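You operate a simulated robot arm through the tools that you are given. There is no shell and no other tool. Be economical: measure what you need, move in short steps, check, and stop when the job is done.

Carry out the task below with a simulated robot arm. There is one attempt and no reset: what you move stays moved.

TASK
Pull the top store drawer open.
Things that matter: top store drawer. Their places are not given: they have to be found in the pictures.

It is judged by the outcome, as a careful person would: the job done as asked, and still so three seconds after it is handed in. It fails if anything else is knocked over, pushed out of place, dropped, spilled or broken.

THE ROBOT
A 7-joint arm with a two-finger parallel gripper, fixed in place. Base frame: the origin is at the foot of the arm, x ahead of it, y to its left, z up. Lengths are in cm, angles in rad, forces in N, time in s.
With the tool pointing down near the work surface it reaches from about 28 to 68 cm from the base axis. Its first joint turns from -1.152 to 1.152 rad. Payload 1.57 kg.
Tool frame: the origin (TCP) lies between the finger pads and is the grasp point; the fingertips stand 3 cm ahead of it; z points along the fingers, y is the line along which they close. The gripper opens to 11 cm. The fingers are 2.4 cm wide and 1.2 cm thick; the gripper's body (4.8 by 11.2 cm) begins 7.8 cm behind the TCP.
Orientation is that of the tool frame in the base frame, as a unit quaternion [x, y, z, w]. With the fingers straight down and closing along the base's y, the tool's x points along the base's -x, its y along +y and its z along -z.

THE INTERFACE
- The arm moves only by the tool arm_command. Its argument "motion" is a list of rows, each an object of numbers (a shift or turn left out is 0, a gripper value left out holds the last): "dx", "dy", "dz": the shift along the base's x, y, z in cm; "ax", "ay", "az": the turn, a rotation vector about the base's x, y, z in rad; "hand": the finger opening in cm, from 0 to 11. In form: [{"dx": .., "dy": .., "dz": .., "ax": .., "ay": .., "az": .., "hand": ..}, ...]. A call has 1 to 10 rows; each row shifts and turns the commanded pose from where the row before left it. A row lasts 0.2 s, in which the tool goes at most 5 cm and 0.15 rad; a call with a longer step from one row to the next is refused whole, and so is a gripper value outside its range. A pose out of reach is approached as far as the arm can. The call stops where the force on the tool passes 40 N (or 10 N more than at its start, if that is more) or the arm is blocked; 0.2 s more then pass. The fingers move at their own pace (about 10.8 cm/s each) and stop on an object; they squeeze with about 28 N. The grip force told is the motor's: it shows also when the fingers shut on nothing. Time passes only in rows, and 0.2 s behind the last, so rows that do not move let the fingers close. It gives the time, the measured TCP pose, the force on the tool (base axes), the opening and the grip force at its end, in the units of the frame above (readings bear some noise), and new pictures: "views" is both (left out), scene, wrist or none.
- Cameras (640 x 400 px; columns grow to the right, rows downward): "scene" is fixed at [16.81, -40.38, 138.82]; the picture's right is [0.70, -0.71, 0.00], its down [-0.50, -0.50, -0.70] and it looks along [0.50, 0.50, -0.71] (base axes); focal length 329 px, centre (320, 200). "wrist" rides on the gripper at [-3.6, 0, -8] in the tool frame; the picture's right is [0.00, -1.00, 0.00], its down [0.97, 0.00, -0.24] and it looks along [0.24, 0.00, 0.97] (tool axes); focal length 218 px, centre (320, 200).
- locate(camera, pixels): there is no depth. For up to 12 entries [column, row, z] of the newest picture of that camera ("zoom" is the newest enlarged one), the place [x, y] in the base frame at which the ray of that pixel passes the height z, good to about 0.2 cm. No time passes.
- zoom(camera, box): a new picture of the part [left, top, right, bottom] of that camera's present view, enlarged. No time passes.
- job_done(): hands the job in; it is judged then, once.

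Work in short steps. Measure before you move; look again where a grasp or a placing could have gone wrong, and mend it. You have 60 turns and 120 pictures in all, the two below and enlarged ones among them. Open the gripper and draw the arm clear of the work before you hand the job in, unless the task says otherwise; then end with one line.

The tools are called as name(argument=value, ...) on one line, values as JSON. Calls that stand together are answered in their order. arm_command: Moves the arm, as the interface text tells. Its arguments: {"type":"object","properties":{"motion":{"type":"array"},"views":{"type":"string","enum":["both","scene","wrist","none"]}},"required":["motion"]} The other tools are called the same way: locate (camera, pixels) gives the place at which the rays of pixels pass given heights; zoom (camera, box) takes an enlarged picture of a part of a camera's view; job_done () hands the job in.

At the start:

```text
t: 0.0
position: [38.92, -2.55, 99.65]
tool_rot: [0.0, 1.0, 0.0, 0.0]
wrist_force: [-0.6, 0.4, -0.2]
width: 10.98
finger_force: 0.0
```

scene: 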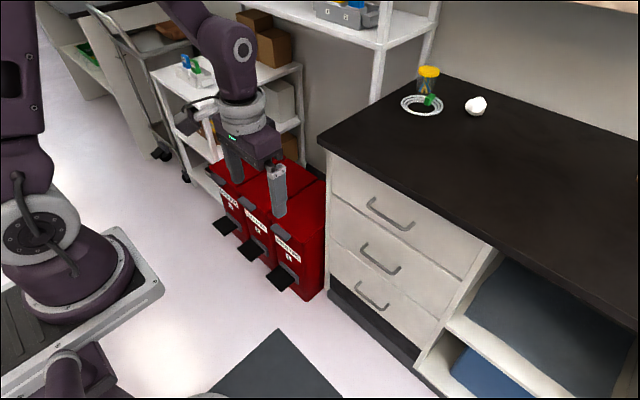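
wrist: 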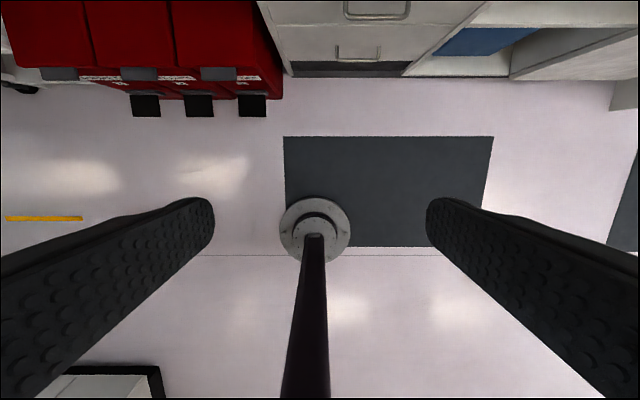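

The top drawer's handle is at about (390,213) in the scene, below the counter edge. I zoom in and measure the counter edge at the work surface height.

zoom(camera="scene", box=[310, 120, 510, 245])

locate(camera="scene", pixels=[[319, 140, 72.5], [489, 241, 72.5], [319, 148, 70], [370, 202, 60], [412, 227, 60], [370, 202, 64], [412, 227, 64], [370, 202, 56], [412, 227, 56]])

```text
3.20 times, centred on (410, 182) of scene
```

zoom: 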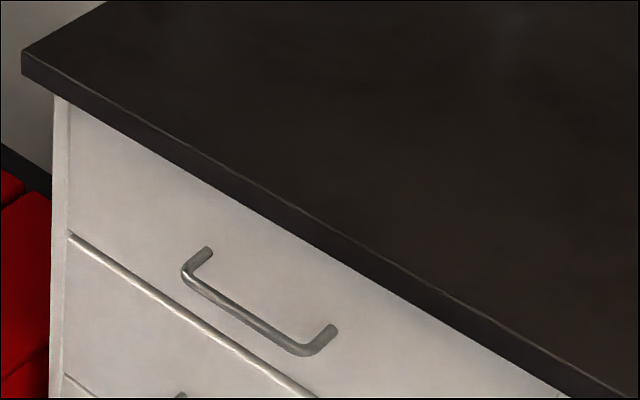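

```text
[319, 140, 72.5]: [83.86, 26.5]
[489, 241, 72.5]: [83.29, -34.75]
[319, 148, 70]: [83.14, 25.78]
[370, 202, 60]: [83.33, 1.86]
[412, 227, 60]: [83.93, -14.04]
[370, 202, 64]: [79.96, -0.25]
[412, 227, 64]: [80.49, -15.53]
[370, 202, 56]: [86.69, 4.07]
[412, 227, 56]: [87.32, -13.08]
```

zoom(camera="wrist", box=[260, 0, 420, 100])

locate(camera="scene", pixels=[[375, 198, 58], [375, 198, 62], [413.7, 222.5, 58], [413.7, 222.5, 62], [368, 206, 58], [368, 206, 62], [407, 230, 58], [407, 230, 62], [331, 194, 50], [331, 194, 55]])

locate(camera="wrist", pixels=[[347, 15, 58], [347, 15, 62], [408, 15, 58], [408, 15, 62], [345, 15, 54]])

```text
4.00 times, centred on (340, 50) of wrist
```

zoom: 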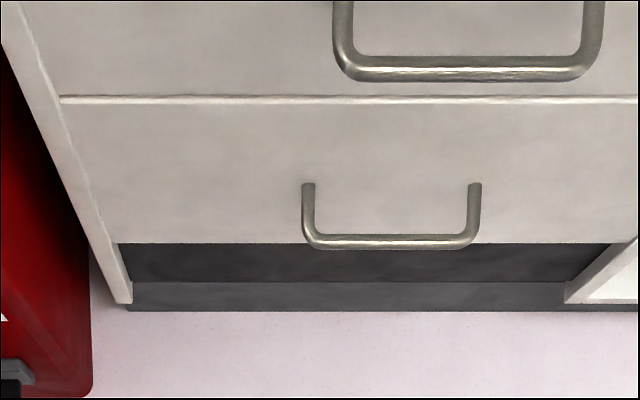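

```text
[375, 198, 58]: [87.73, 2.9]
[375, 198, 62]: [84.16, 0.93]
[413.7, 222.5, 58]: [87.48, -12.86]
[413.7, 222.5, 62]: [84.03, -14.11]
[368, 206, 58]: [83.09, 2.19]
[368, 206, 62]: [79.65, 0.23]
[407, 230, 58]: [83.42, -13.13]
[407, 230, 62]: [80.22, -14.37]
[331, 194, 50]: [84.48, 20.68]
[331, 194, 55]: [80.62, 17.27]
```

```text
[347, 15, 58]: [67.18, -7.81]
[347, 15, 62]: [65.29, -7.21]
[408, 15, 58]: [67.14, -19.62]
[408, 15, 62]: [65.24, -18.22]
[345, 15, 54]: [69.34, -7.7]
```

The wrist view shows only the middle and bottom handles, so the top drawer is out of it. I tilt the tool forward about 0.75 rad to see and triangulate the top handle.

arm_command(motion=[{"ay": -0.15}, {"ay": -0.15}, {"ay": -0.15}, {"ay": -0.15}, {"ay": -0.15}])

```text
t: 1.2
position: [39.58, -2.44, 98.76]
tool_rot: [-0.008, 0.975, 0.0, 0.223]
wrist_force: [0.1, -0.2, -0.2]
width: 10.99
finger_force: 0.0
out of reach, approached as far as the arm can: row 4, 5
```

scene: 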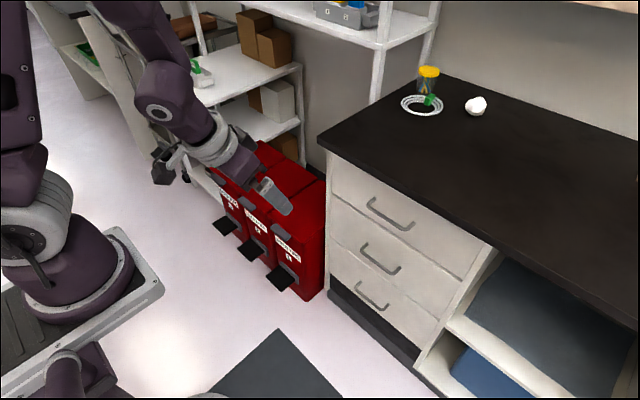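
wrist: 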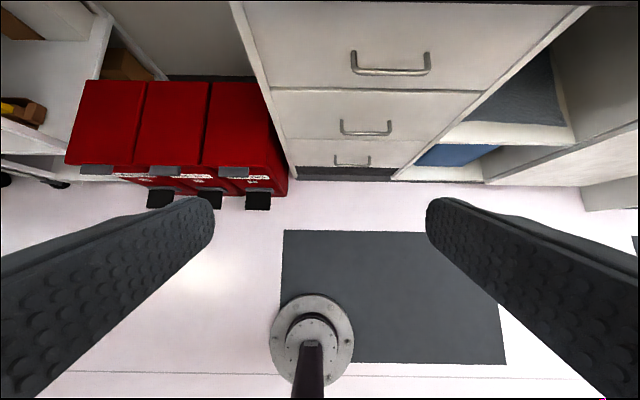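

All three handles are now in the wrist view; the top one has its bar at (353..430, 71). I triangulate it with the scene view.

zoom(camera="wrist", box=[310, 0, 470, 100])

locate(camera="wrist", pixels=[[353, 72, 58], [353, 72, 60], [353, 72, 62], [353, 72, 64], [430, 71, 58], [430, 71, 60], [430, 71, 62], [430, 71, 64], [353, 53, 60], [353, 53, 62], [353, 53, 64]])

locate(camera="scene", pixels=[[368, 206, 60], [368, 206, 64], [407, 230, 60], [407, 230, 64]])

```text
4.00 times, centred on (390, 50) of wrist
```

zoom: 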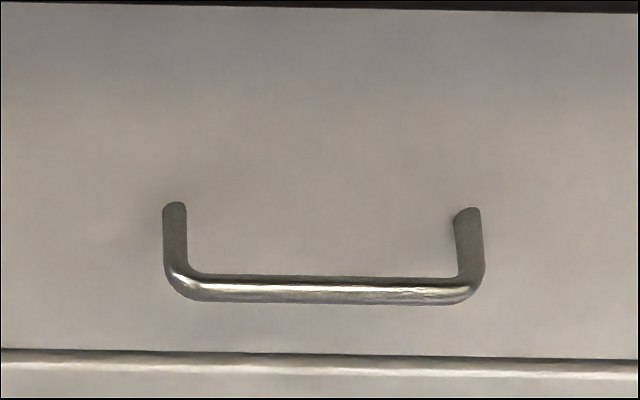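

```text
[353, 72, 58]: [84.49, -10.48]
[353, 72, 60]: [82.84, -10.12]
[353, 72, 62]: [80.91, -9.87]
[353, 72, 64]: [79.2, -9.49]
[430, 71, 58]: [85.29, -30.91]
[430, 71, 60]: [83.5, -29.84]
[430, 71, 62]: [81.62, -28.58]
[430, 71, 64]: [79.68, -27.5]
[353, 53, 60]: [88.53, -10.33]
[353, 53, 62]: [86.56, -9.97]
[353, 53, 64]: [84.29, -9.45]
```

```text
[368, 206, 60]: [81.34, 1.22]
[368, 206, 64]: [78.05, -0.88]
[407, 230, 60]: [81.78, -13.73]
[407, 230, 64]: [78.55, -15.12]
```

The two views disagree at z≈60 and agree better at z≈76, so the cabinet is higher and nearer than assumed. I check that.

locate(camera="wrist", pixels=[[353, 72, 74], [353, 72, 76], [353, 72, 78], [353, 72, 80], [430, 71, 74], [430, 71, 76], [430, 71, 78], [430, 71, 80], [353, 52, 76], [353, 52, 78], [353, 52, 80]])

locate(camera="scene", pixels=[[368, 206, 74], [368, 206, 76], [368, 206, 78], [368, 206, 80], [407, 230, 74], [407, 230, 76], [407, 230, 78], [407, 230, 80], [375, 198, 76], [375, 198, 78], [319, 140, 88], [319, 140, 91]])

```text
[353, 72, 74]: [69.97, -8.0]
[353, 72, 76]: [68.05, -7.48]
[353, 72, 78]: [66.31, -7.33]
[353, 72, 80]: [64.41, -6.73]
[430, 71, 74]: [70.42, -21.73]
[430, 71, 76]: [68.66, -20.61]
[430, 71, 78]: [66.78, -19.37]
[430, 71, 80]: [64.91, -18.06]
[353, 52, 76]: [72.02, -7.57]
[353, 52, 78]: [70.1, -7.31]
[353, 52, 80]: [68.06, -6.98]
```

```text
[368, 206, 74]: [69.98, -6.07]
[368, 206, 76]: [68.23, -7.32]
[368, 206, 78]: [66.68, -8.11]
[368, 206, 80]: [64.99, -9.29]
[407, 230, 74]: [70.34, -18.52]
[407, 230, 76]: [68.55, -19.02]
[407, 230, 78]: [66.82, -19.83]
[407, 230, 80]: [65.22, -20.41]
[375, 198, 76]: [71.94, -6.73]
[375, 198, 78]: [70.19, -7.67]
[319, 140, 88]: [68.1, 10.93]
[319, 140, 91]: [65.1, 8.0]
```

The bar is at about x 67.5, z 76.8, y −7.5…−19.5, with the drawer front at x≈71.3. I move to a standoff in front of it, tilt unchanged, and check the pose.

arm_command(motion=[{"dx": 3, "dy": -2.2, "dz": -2}, {"dx": 3, "dy": -2.2, "dz": -3}, {"dx": 3, "dy": -2.2, "dz": -3}, {"dx": 3, "dy": -2.2, "dz": -3}, {"dx": 2, "dy": -2.2, "dz": -3}], views="both")

```text
t: 2.4
position: [53.69, -13.55, 84.92]
tool_rot: [-0.009, 0.975, 0.0, 0.223]
wrist_force: [0.9, -0.4, -0.3]
width: 11.0
finger_force: 0.0
```

scene: 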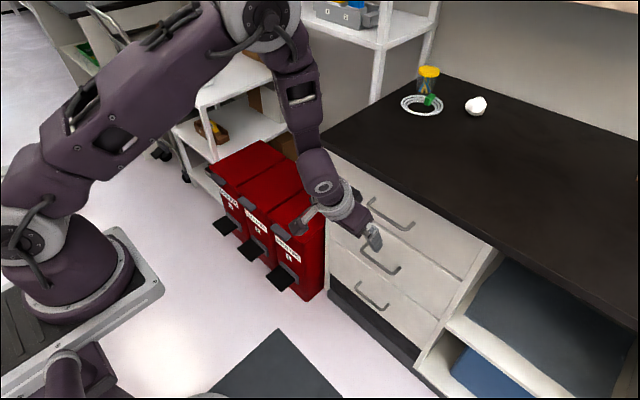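
wrist: 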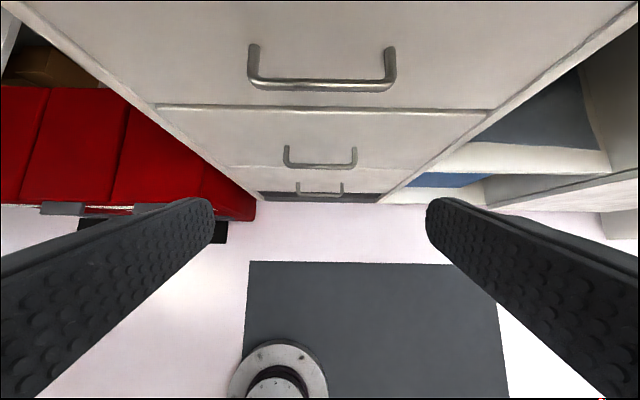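

The pose tracks well (tilt 0.45 rad) and the top handle is at (250–395, 86). I roll the tool about its axis so the fingers close vertically across the bar, and re-measure the bar.

locate(camera="wrist", pixels=[[250, 84, 76], [250, 84, 77], [250, 84, 78], [396, 85, 76], [396, 85, 77], [396, 85, 78], [253, 45, 77], [390, 48, 77]])

arm_command(motion=[{"ax": 0.0645, "az": -0.134}, {"ax": 0.0645, "az": -0.134}, {"ax": 0.0645, "az": -0.134}, {"ax": 0.0645, "az": -0.134}, {"ax": 0.0645, "az": -0.134}, {"ax": 0.0645, "az": -0.134}, {"ax": 0.0645, "az": -0.134}, {"ax": 0.0645, "az": -0.134}, {"ax": 0.0645, "az": -0.134}, {"ax": 0.0645, "az": -0.134}], views="none")

```text
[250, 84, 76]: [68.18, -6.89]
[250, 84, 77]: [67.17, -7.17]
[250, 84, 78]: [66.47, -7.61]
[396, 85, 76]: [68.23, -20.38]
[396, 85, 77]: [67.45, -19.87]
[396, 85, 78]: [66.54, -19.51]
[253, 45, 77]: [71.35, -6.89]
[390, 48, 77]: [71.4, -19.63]
```

```text
t: 4.6
position: [53.53, -13.36, 84.8]
tool_rot: [0.655, 0.722, 0.15, 0.167]
wrist_force: [-0.1, -0.1, -0.4]
width: 11.02
finger_force: 0.1
```

Roll is nearly there. I finish it, tilt to about 1.15 rad, and narrow the gripper to 5 cm.

arm_command(motion=[{"ax": 0.037, "az": -0.077, "hand": 5}, {"ay": -0.14}, {"ay": -0.14}, {"ay": -0.14}, {"ay": -0.14}, {"ay": -0.14}])

```text
t: 6.0
position: [53.41, -13.33, 84.82]
tool_rot: [0.588, 0.596, 0.384, 0.39]
wrist_force: [0.6, -0.3, 0.1]
width: 5.01
finger_force: 0.0
```

scene: 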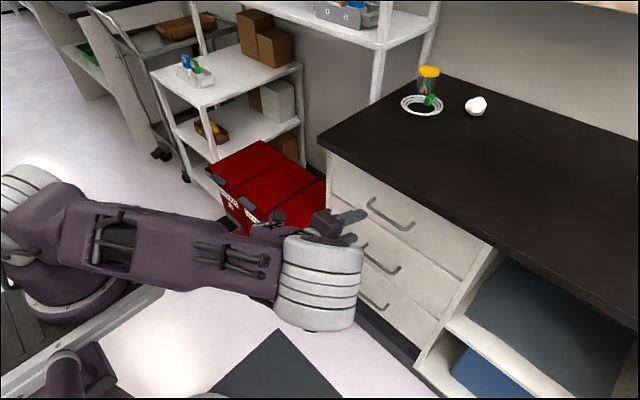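
wrist: 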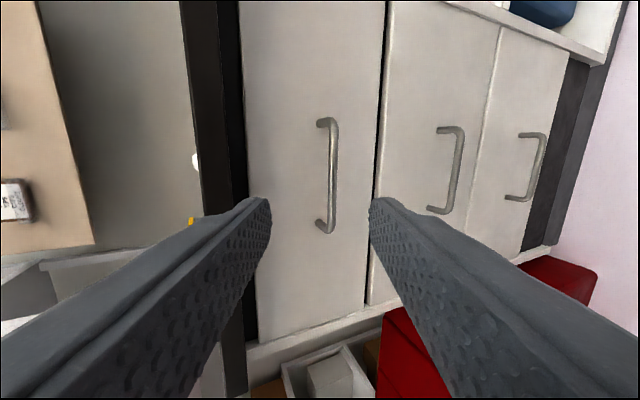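

Tilt is 1.14 rad, and the top handle's bar (column ~330) lies between the fingers. I go halfway along the approach line and look.

arm_command(motion=[{"dx": 3.5, "dz": -2.3}, {"dx": 3.5, "dz": -2.3}])

```text
t: 6.6
position: [60.64, -13.2, 80.02]
tool_rot: [0.589, 0.596, 0.383, 0.389]
wrist_force: [1.3, -0.5, 0.8]
width: 5.03
finger_force: 0.0
```

scene: 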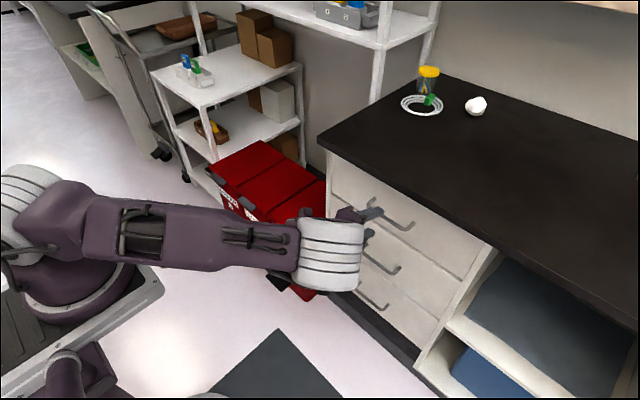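
wrist: 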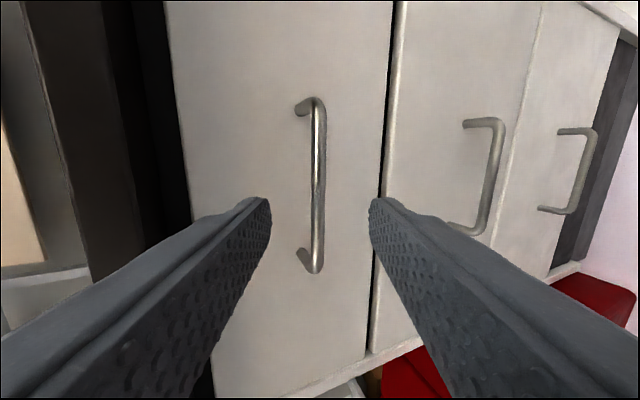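

The bar (column 318) is centred between the fingers. I advance along the tool axis so the bar lies between the pads.

arm_command(motion=[{"dx": 1.9, "dz": -0.85}, {"dx": 1.9, "dz": -0.85}, {"dx": 1.7, "dz": -0.8}])

```text
t: 7.4
position: [66.02, -13.32, 77.68]
tool_rot: [0.588, 0.598, 0.381, 0.389]
wrist_force: [-1.8, -0.7, 1.1]
width: 5.01
finger_force: 0.1
```

scene: 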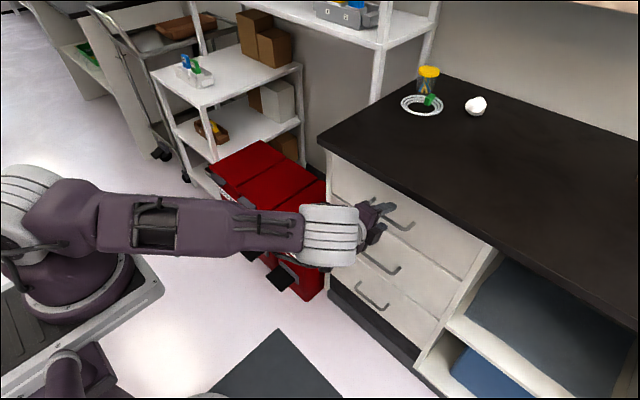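
wrist: 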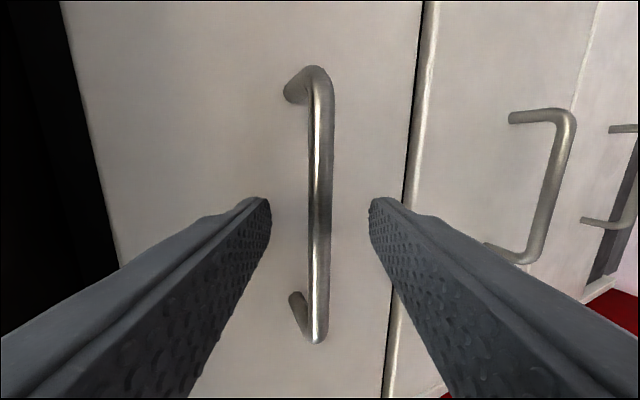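

By its apparent size the bar is about 2.5 cm ahead of the TCP, near the tips. I narrow slightly, advance 1.2 cm more and close.

arm_command(motion=[{"hand": 3.5}, {"dx": 0.6, "dz": -0.27}, {"dx": 0.5, "dz": -0.23}, {"hand": 0}, {"hand": 0}, {"hand": 0}])

```text
t: 8.1
position: [66.38, -13.28, 77.54]
tool_rot: [0.59, 0.596, 0.381, 0.388]
wrist_force: [-36.1, 3.3, 20.7]
width: 3.78
finger_force: 1.3
stopped in row 3: the force on the tool passed its limit (the readings are from after the stop); the commanded pose is now the measured one
```

scene: 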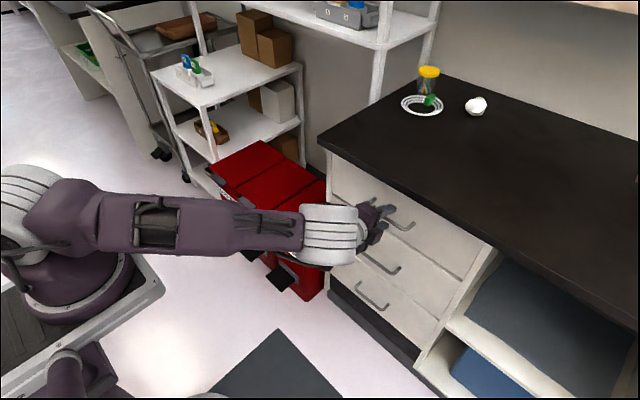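
wrist: 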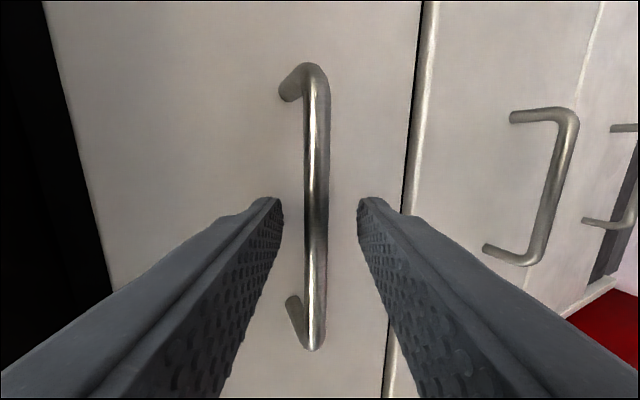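

The upper fingertip touched the drawer front, so the depth is as first measured and the bar is between the fingers. I back off slightly and close.

arm_command(motion=[{"dx": -0.3, "dz": 0.14, "hand": 3.5}, {"hand": 0}, {"hand": 0}, {"hand": 0}])

```text
t: 9.1
position: [66.44, -13.46, 77.7]
tool_rot: [0.589, 0.596, 0.382, 0.39]
wrist_force: [-0.1, 2.5, 16.3]
width: 0.96
finger_force: 28.0
```

scene: 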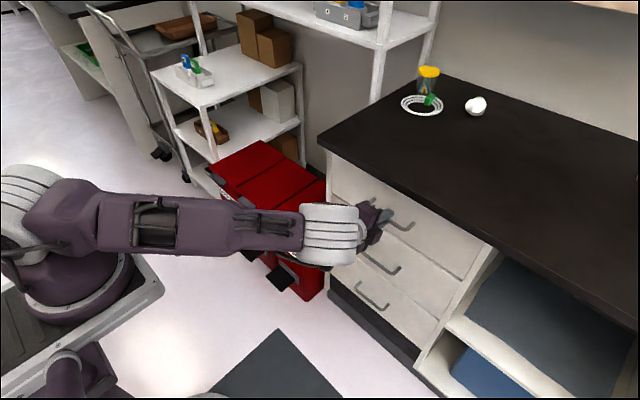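
wrist: 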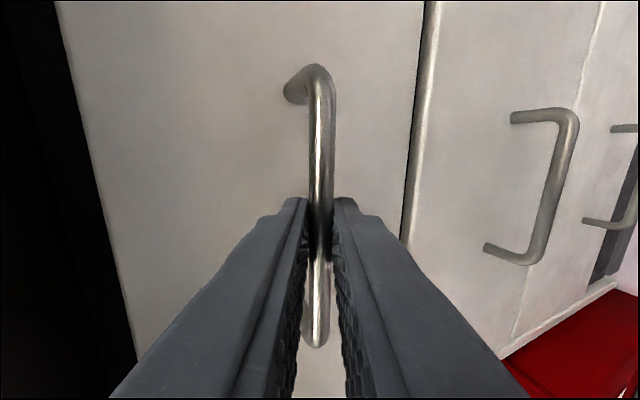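

The bar is gripped (0.96 cm, 28 N). I ease the vertical load and pull toward −x in small steps.

arm_command(motion=[{"dz": 0.2}, {"dx": -0.7}, {"dx": -1}, {"dx": -1}, {"dx": -1}])

```text
t: 10.3
position: [62.45, -13.35, 77.67]
tool_rot: [0.59, 0.598, 0.381, 0.386]
wrist_force: [0.3, 2.5, 7.4]
width: 0.97
finger_force: 27.7
```

scene: 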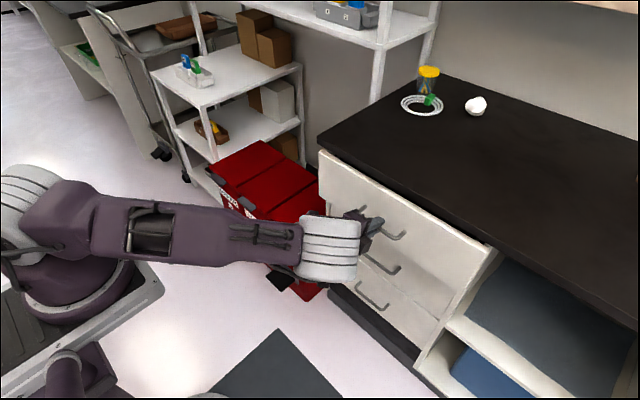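
wrist: 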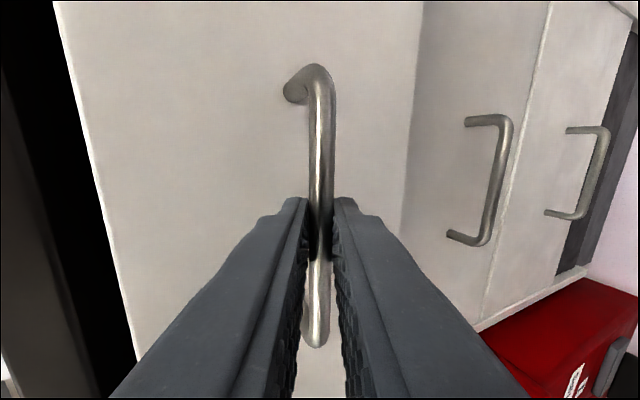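

The drawer is out about 4 cm and moves freely. I go on pulling.

arm_command(motion=[{"dx": -1.3}, {"dx": -1.3}, {"dx": -1.3}, {"dx": -1.3}, {"dx": -1.3}, {"dx": -1.3}, {"dx": -1.3}])

```text
t: 11.9
position: [53.46, -13.35, 77.8]
tool_rot: [0.59, 0.597, 0.382, 0.387]
wrist_force: [0.0, 7.0, -9.6]
width: 0.99
finger_force: 27.6
```

scene: 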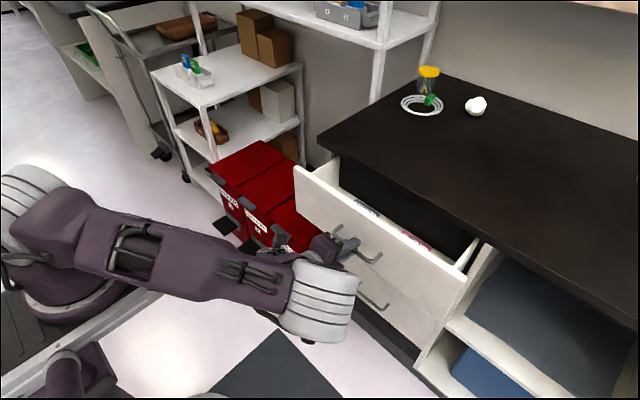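
wrist: 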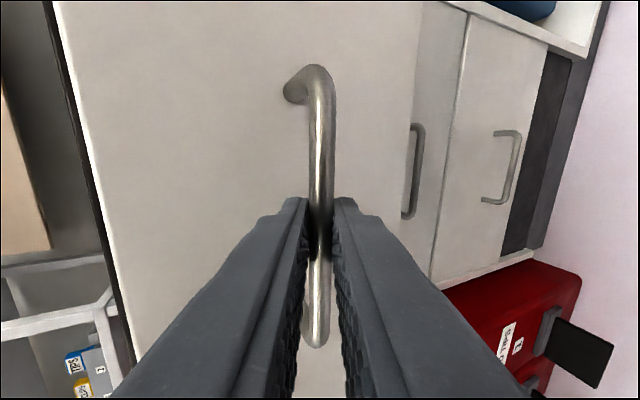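

It is 13 cm out, with contents now visible. I pull on further.

arm_command(motion=[{"dx": -1.2, "dz": -0.1}, {"dx": -1.2}, {"dx": -1.2}, {"dx": -1.2}, {"dx": -1.2}, {"dx": -1.2}])

```text
t: 13.3
position: [46.36, -13.24, 77.79]
tool_rot: [0.59, 0.597, 0.381, 0.387]
wrist_force: [-0.1, 0.6, 0.3]
width: 0.98
finger_force: 27.6
```

scene: 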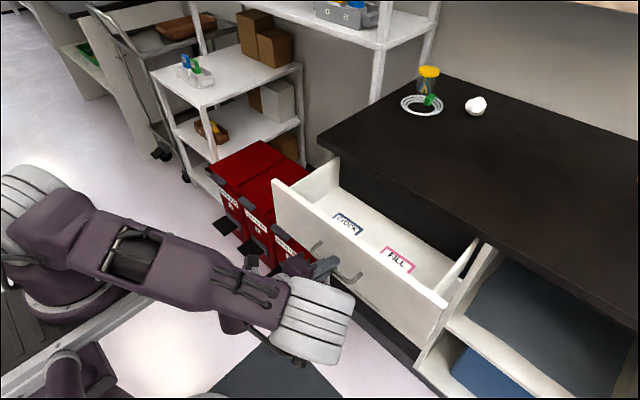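
wrist: 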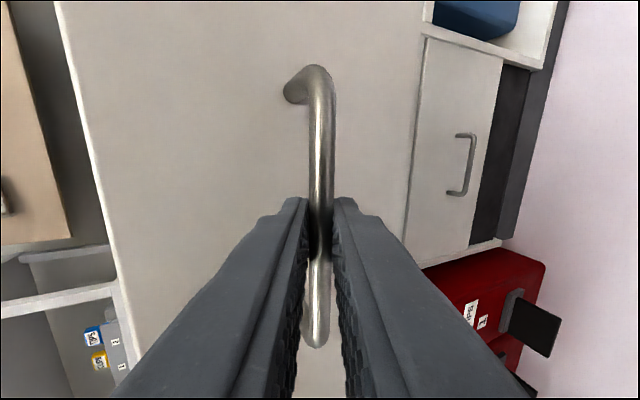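

Drawer is 20 cm out, empty inside with labels. I pull a little more to find its end of travel.

arm_command(motion=[{"dx": -1}, {"dx": -1}, {"dx": -1}, {"dx": -1}, {"dx": -1}])

```text
t: 14.5
position: [41.39, -13.31, 77.77]
tool_rot: [0.589, 0.596, 0.382, 0.388]
wrist_force: [0.5, 3.2, 25.0]
width: 0.99
finger_force: 28.0
```

scene: 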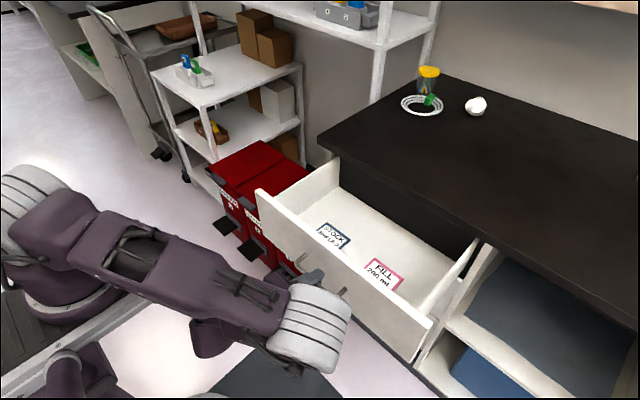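
wrist: 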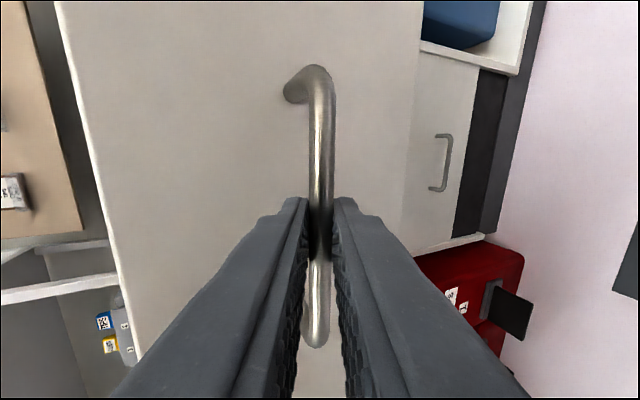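

25 cm out and both labels fully in view; that is well open. I relieve the vertical load, open the fingers, and back out along the tool axis.

arm_command(motion=[{"dz": 0.3}, {"hand": 4}, {"hand": 4}, {"dx": -0.9, "dz": 0.42}, {"dx": -0.9, "dz": 0.42}, {"dx": -0.9, "dz": 0.42}, {"dx": -0.9, "dz": 0.42}, {"dx": -0.9, "dz": 0.42}])

```text
t: 16.3
position: [38.68, -13.4, 79.25]
tool_rot: [0.59, 0.597, 0.382, 0.387]
wrist_force: [-0.2, -0.3, -0.6]
width: 4.02
finger_force: 0.1
out of reach, approached as far as the arm can: row 7, 8
```

scene: 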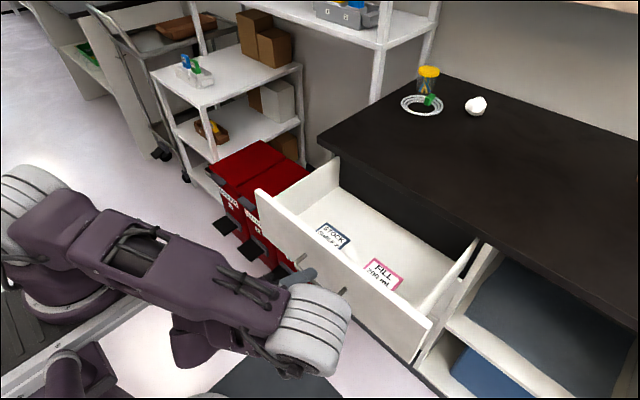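
wrist: 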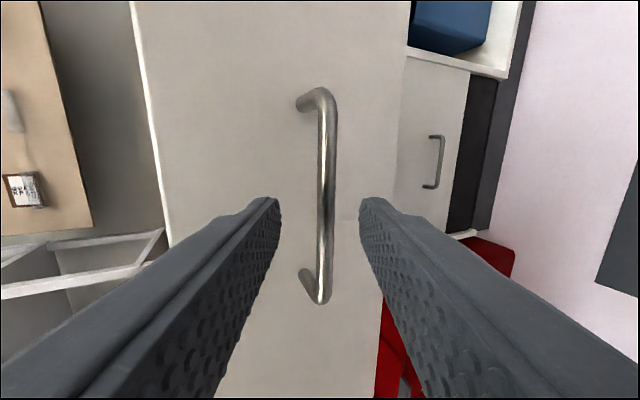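

The fingers are off the bar and the drawer stayed put, but x reach is at its limit. I raise the tool gently, drifting back.

arm_command(motion=[{"dz": 1, "dx": -0.2}, {"dz": 1, "dx": -0.2}, {"dz": 1.5, "dx": -0.2}, {"dz": 2}, {"dz": 2}])

```text
t: 17.5
position: [39.12, -14.35, 80.19]
tool_rot: [0.588, 0.597, 0.383, 0.388]
wrist_force: [-0.7, 0.2, 0.2]
width: 4.01
finger_force: 0.1
out of reach, approached as far as the arm can: row 1, 2, 3, 4, 5
```

scene: 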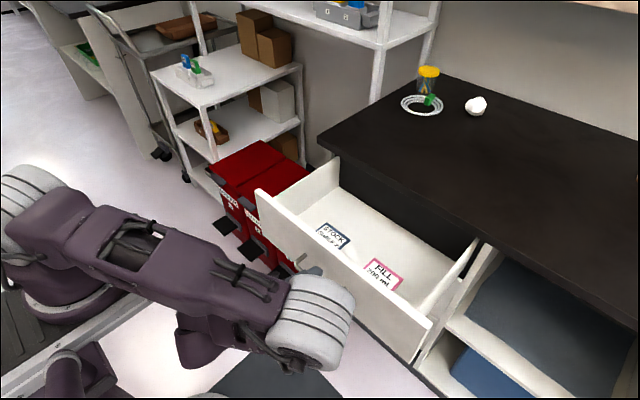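
wrist: 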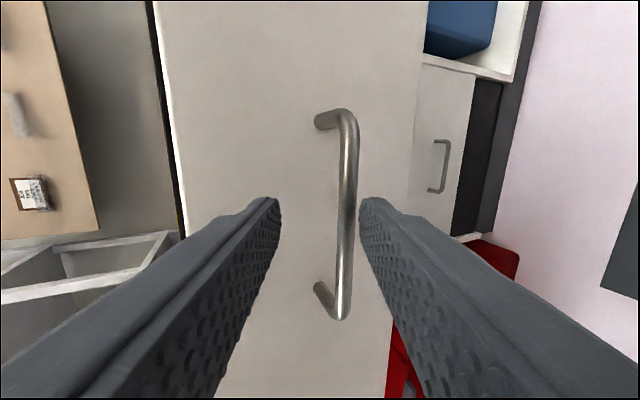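

Blocked by minimum radius. I slide toward −y (parallel to the drawer front), where there is more radius to back off.

arm_command(motion=[{"dy": -1.5, "dx": -0.3}, {"dy": -1.5, "dx": -0.6}, {"dy": -1.5, "dx": -0.6}, {"dy": -1.5, "dx": -0.6}, {"dy": -1.5, "dx": -0.6}])

```text
t: 18.7
position: [36.5, -21.9, 80.02]
tool_rot: [0.59, 0.597, 0.381, 0.387]
wrist_force: [-0.5, -1.0, -0.8]
width: 4.02
finger_force: 0.0
```

scene: 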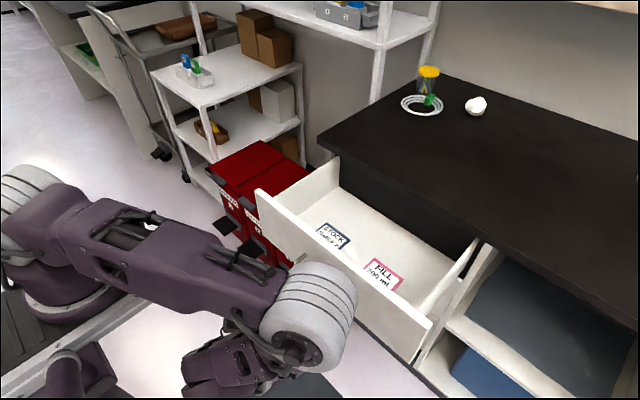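
wrist: 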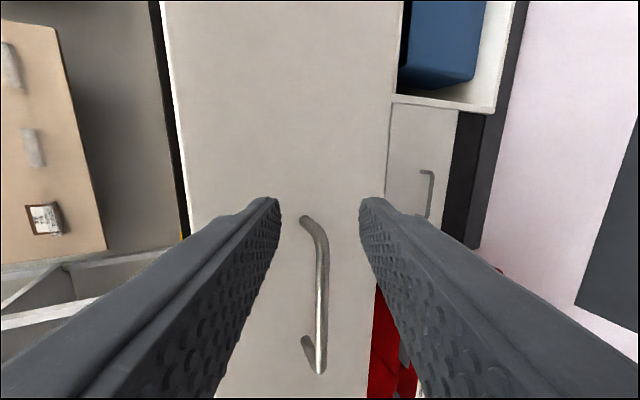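

That works: the tool is now clear of the bar. I back off a few more centimetres the same way.

arm_command(motion=[{"dy": -1.5, "dx": -1}, {"dy": -1.5, "dx": -1}, {"dy": -1.5, "dx": -1}, {"dy": -1.5, "dx": -1}, {"dy": -1.5, "dx": -1}, {"hand": 8}, {}])

```text
t: 20.3
position: [31.45, -29.41, 80.06]
tool_rot: [0.589, 0.597, 0.381, 0.388]
wrist_force: [-0.6, -0.1, 0.2]
width: 8.02
finger_force: 0.0
```

scene: 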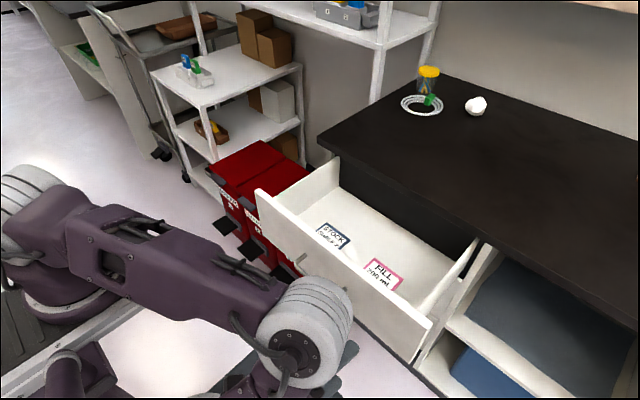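
wrist: 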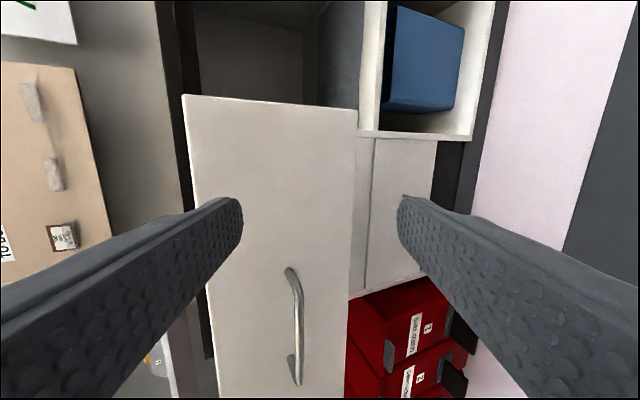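

The arm is clear, the drawer stays open, and nothing else has moved. I hand it in.

job_done()

```text
The job is handed in.
```

The top store drawer is pulled open about 25 cm; the gripper is open and clear of it, and the pictures show nothing else moved.
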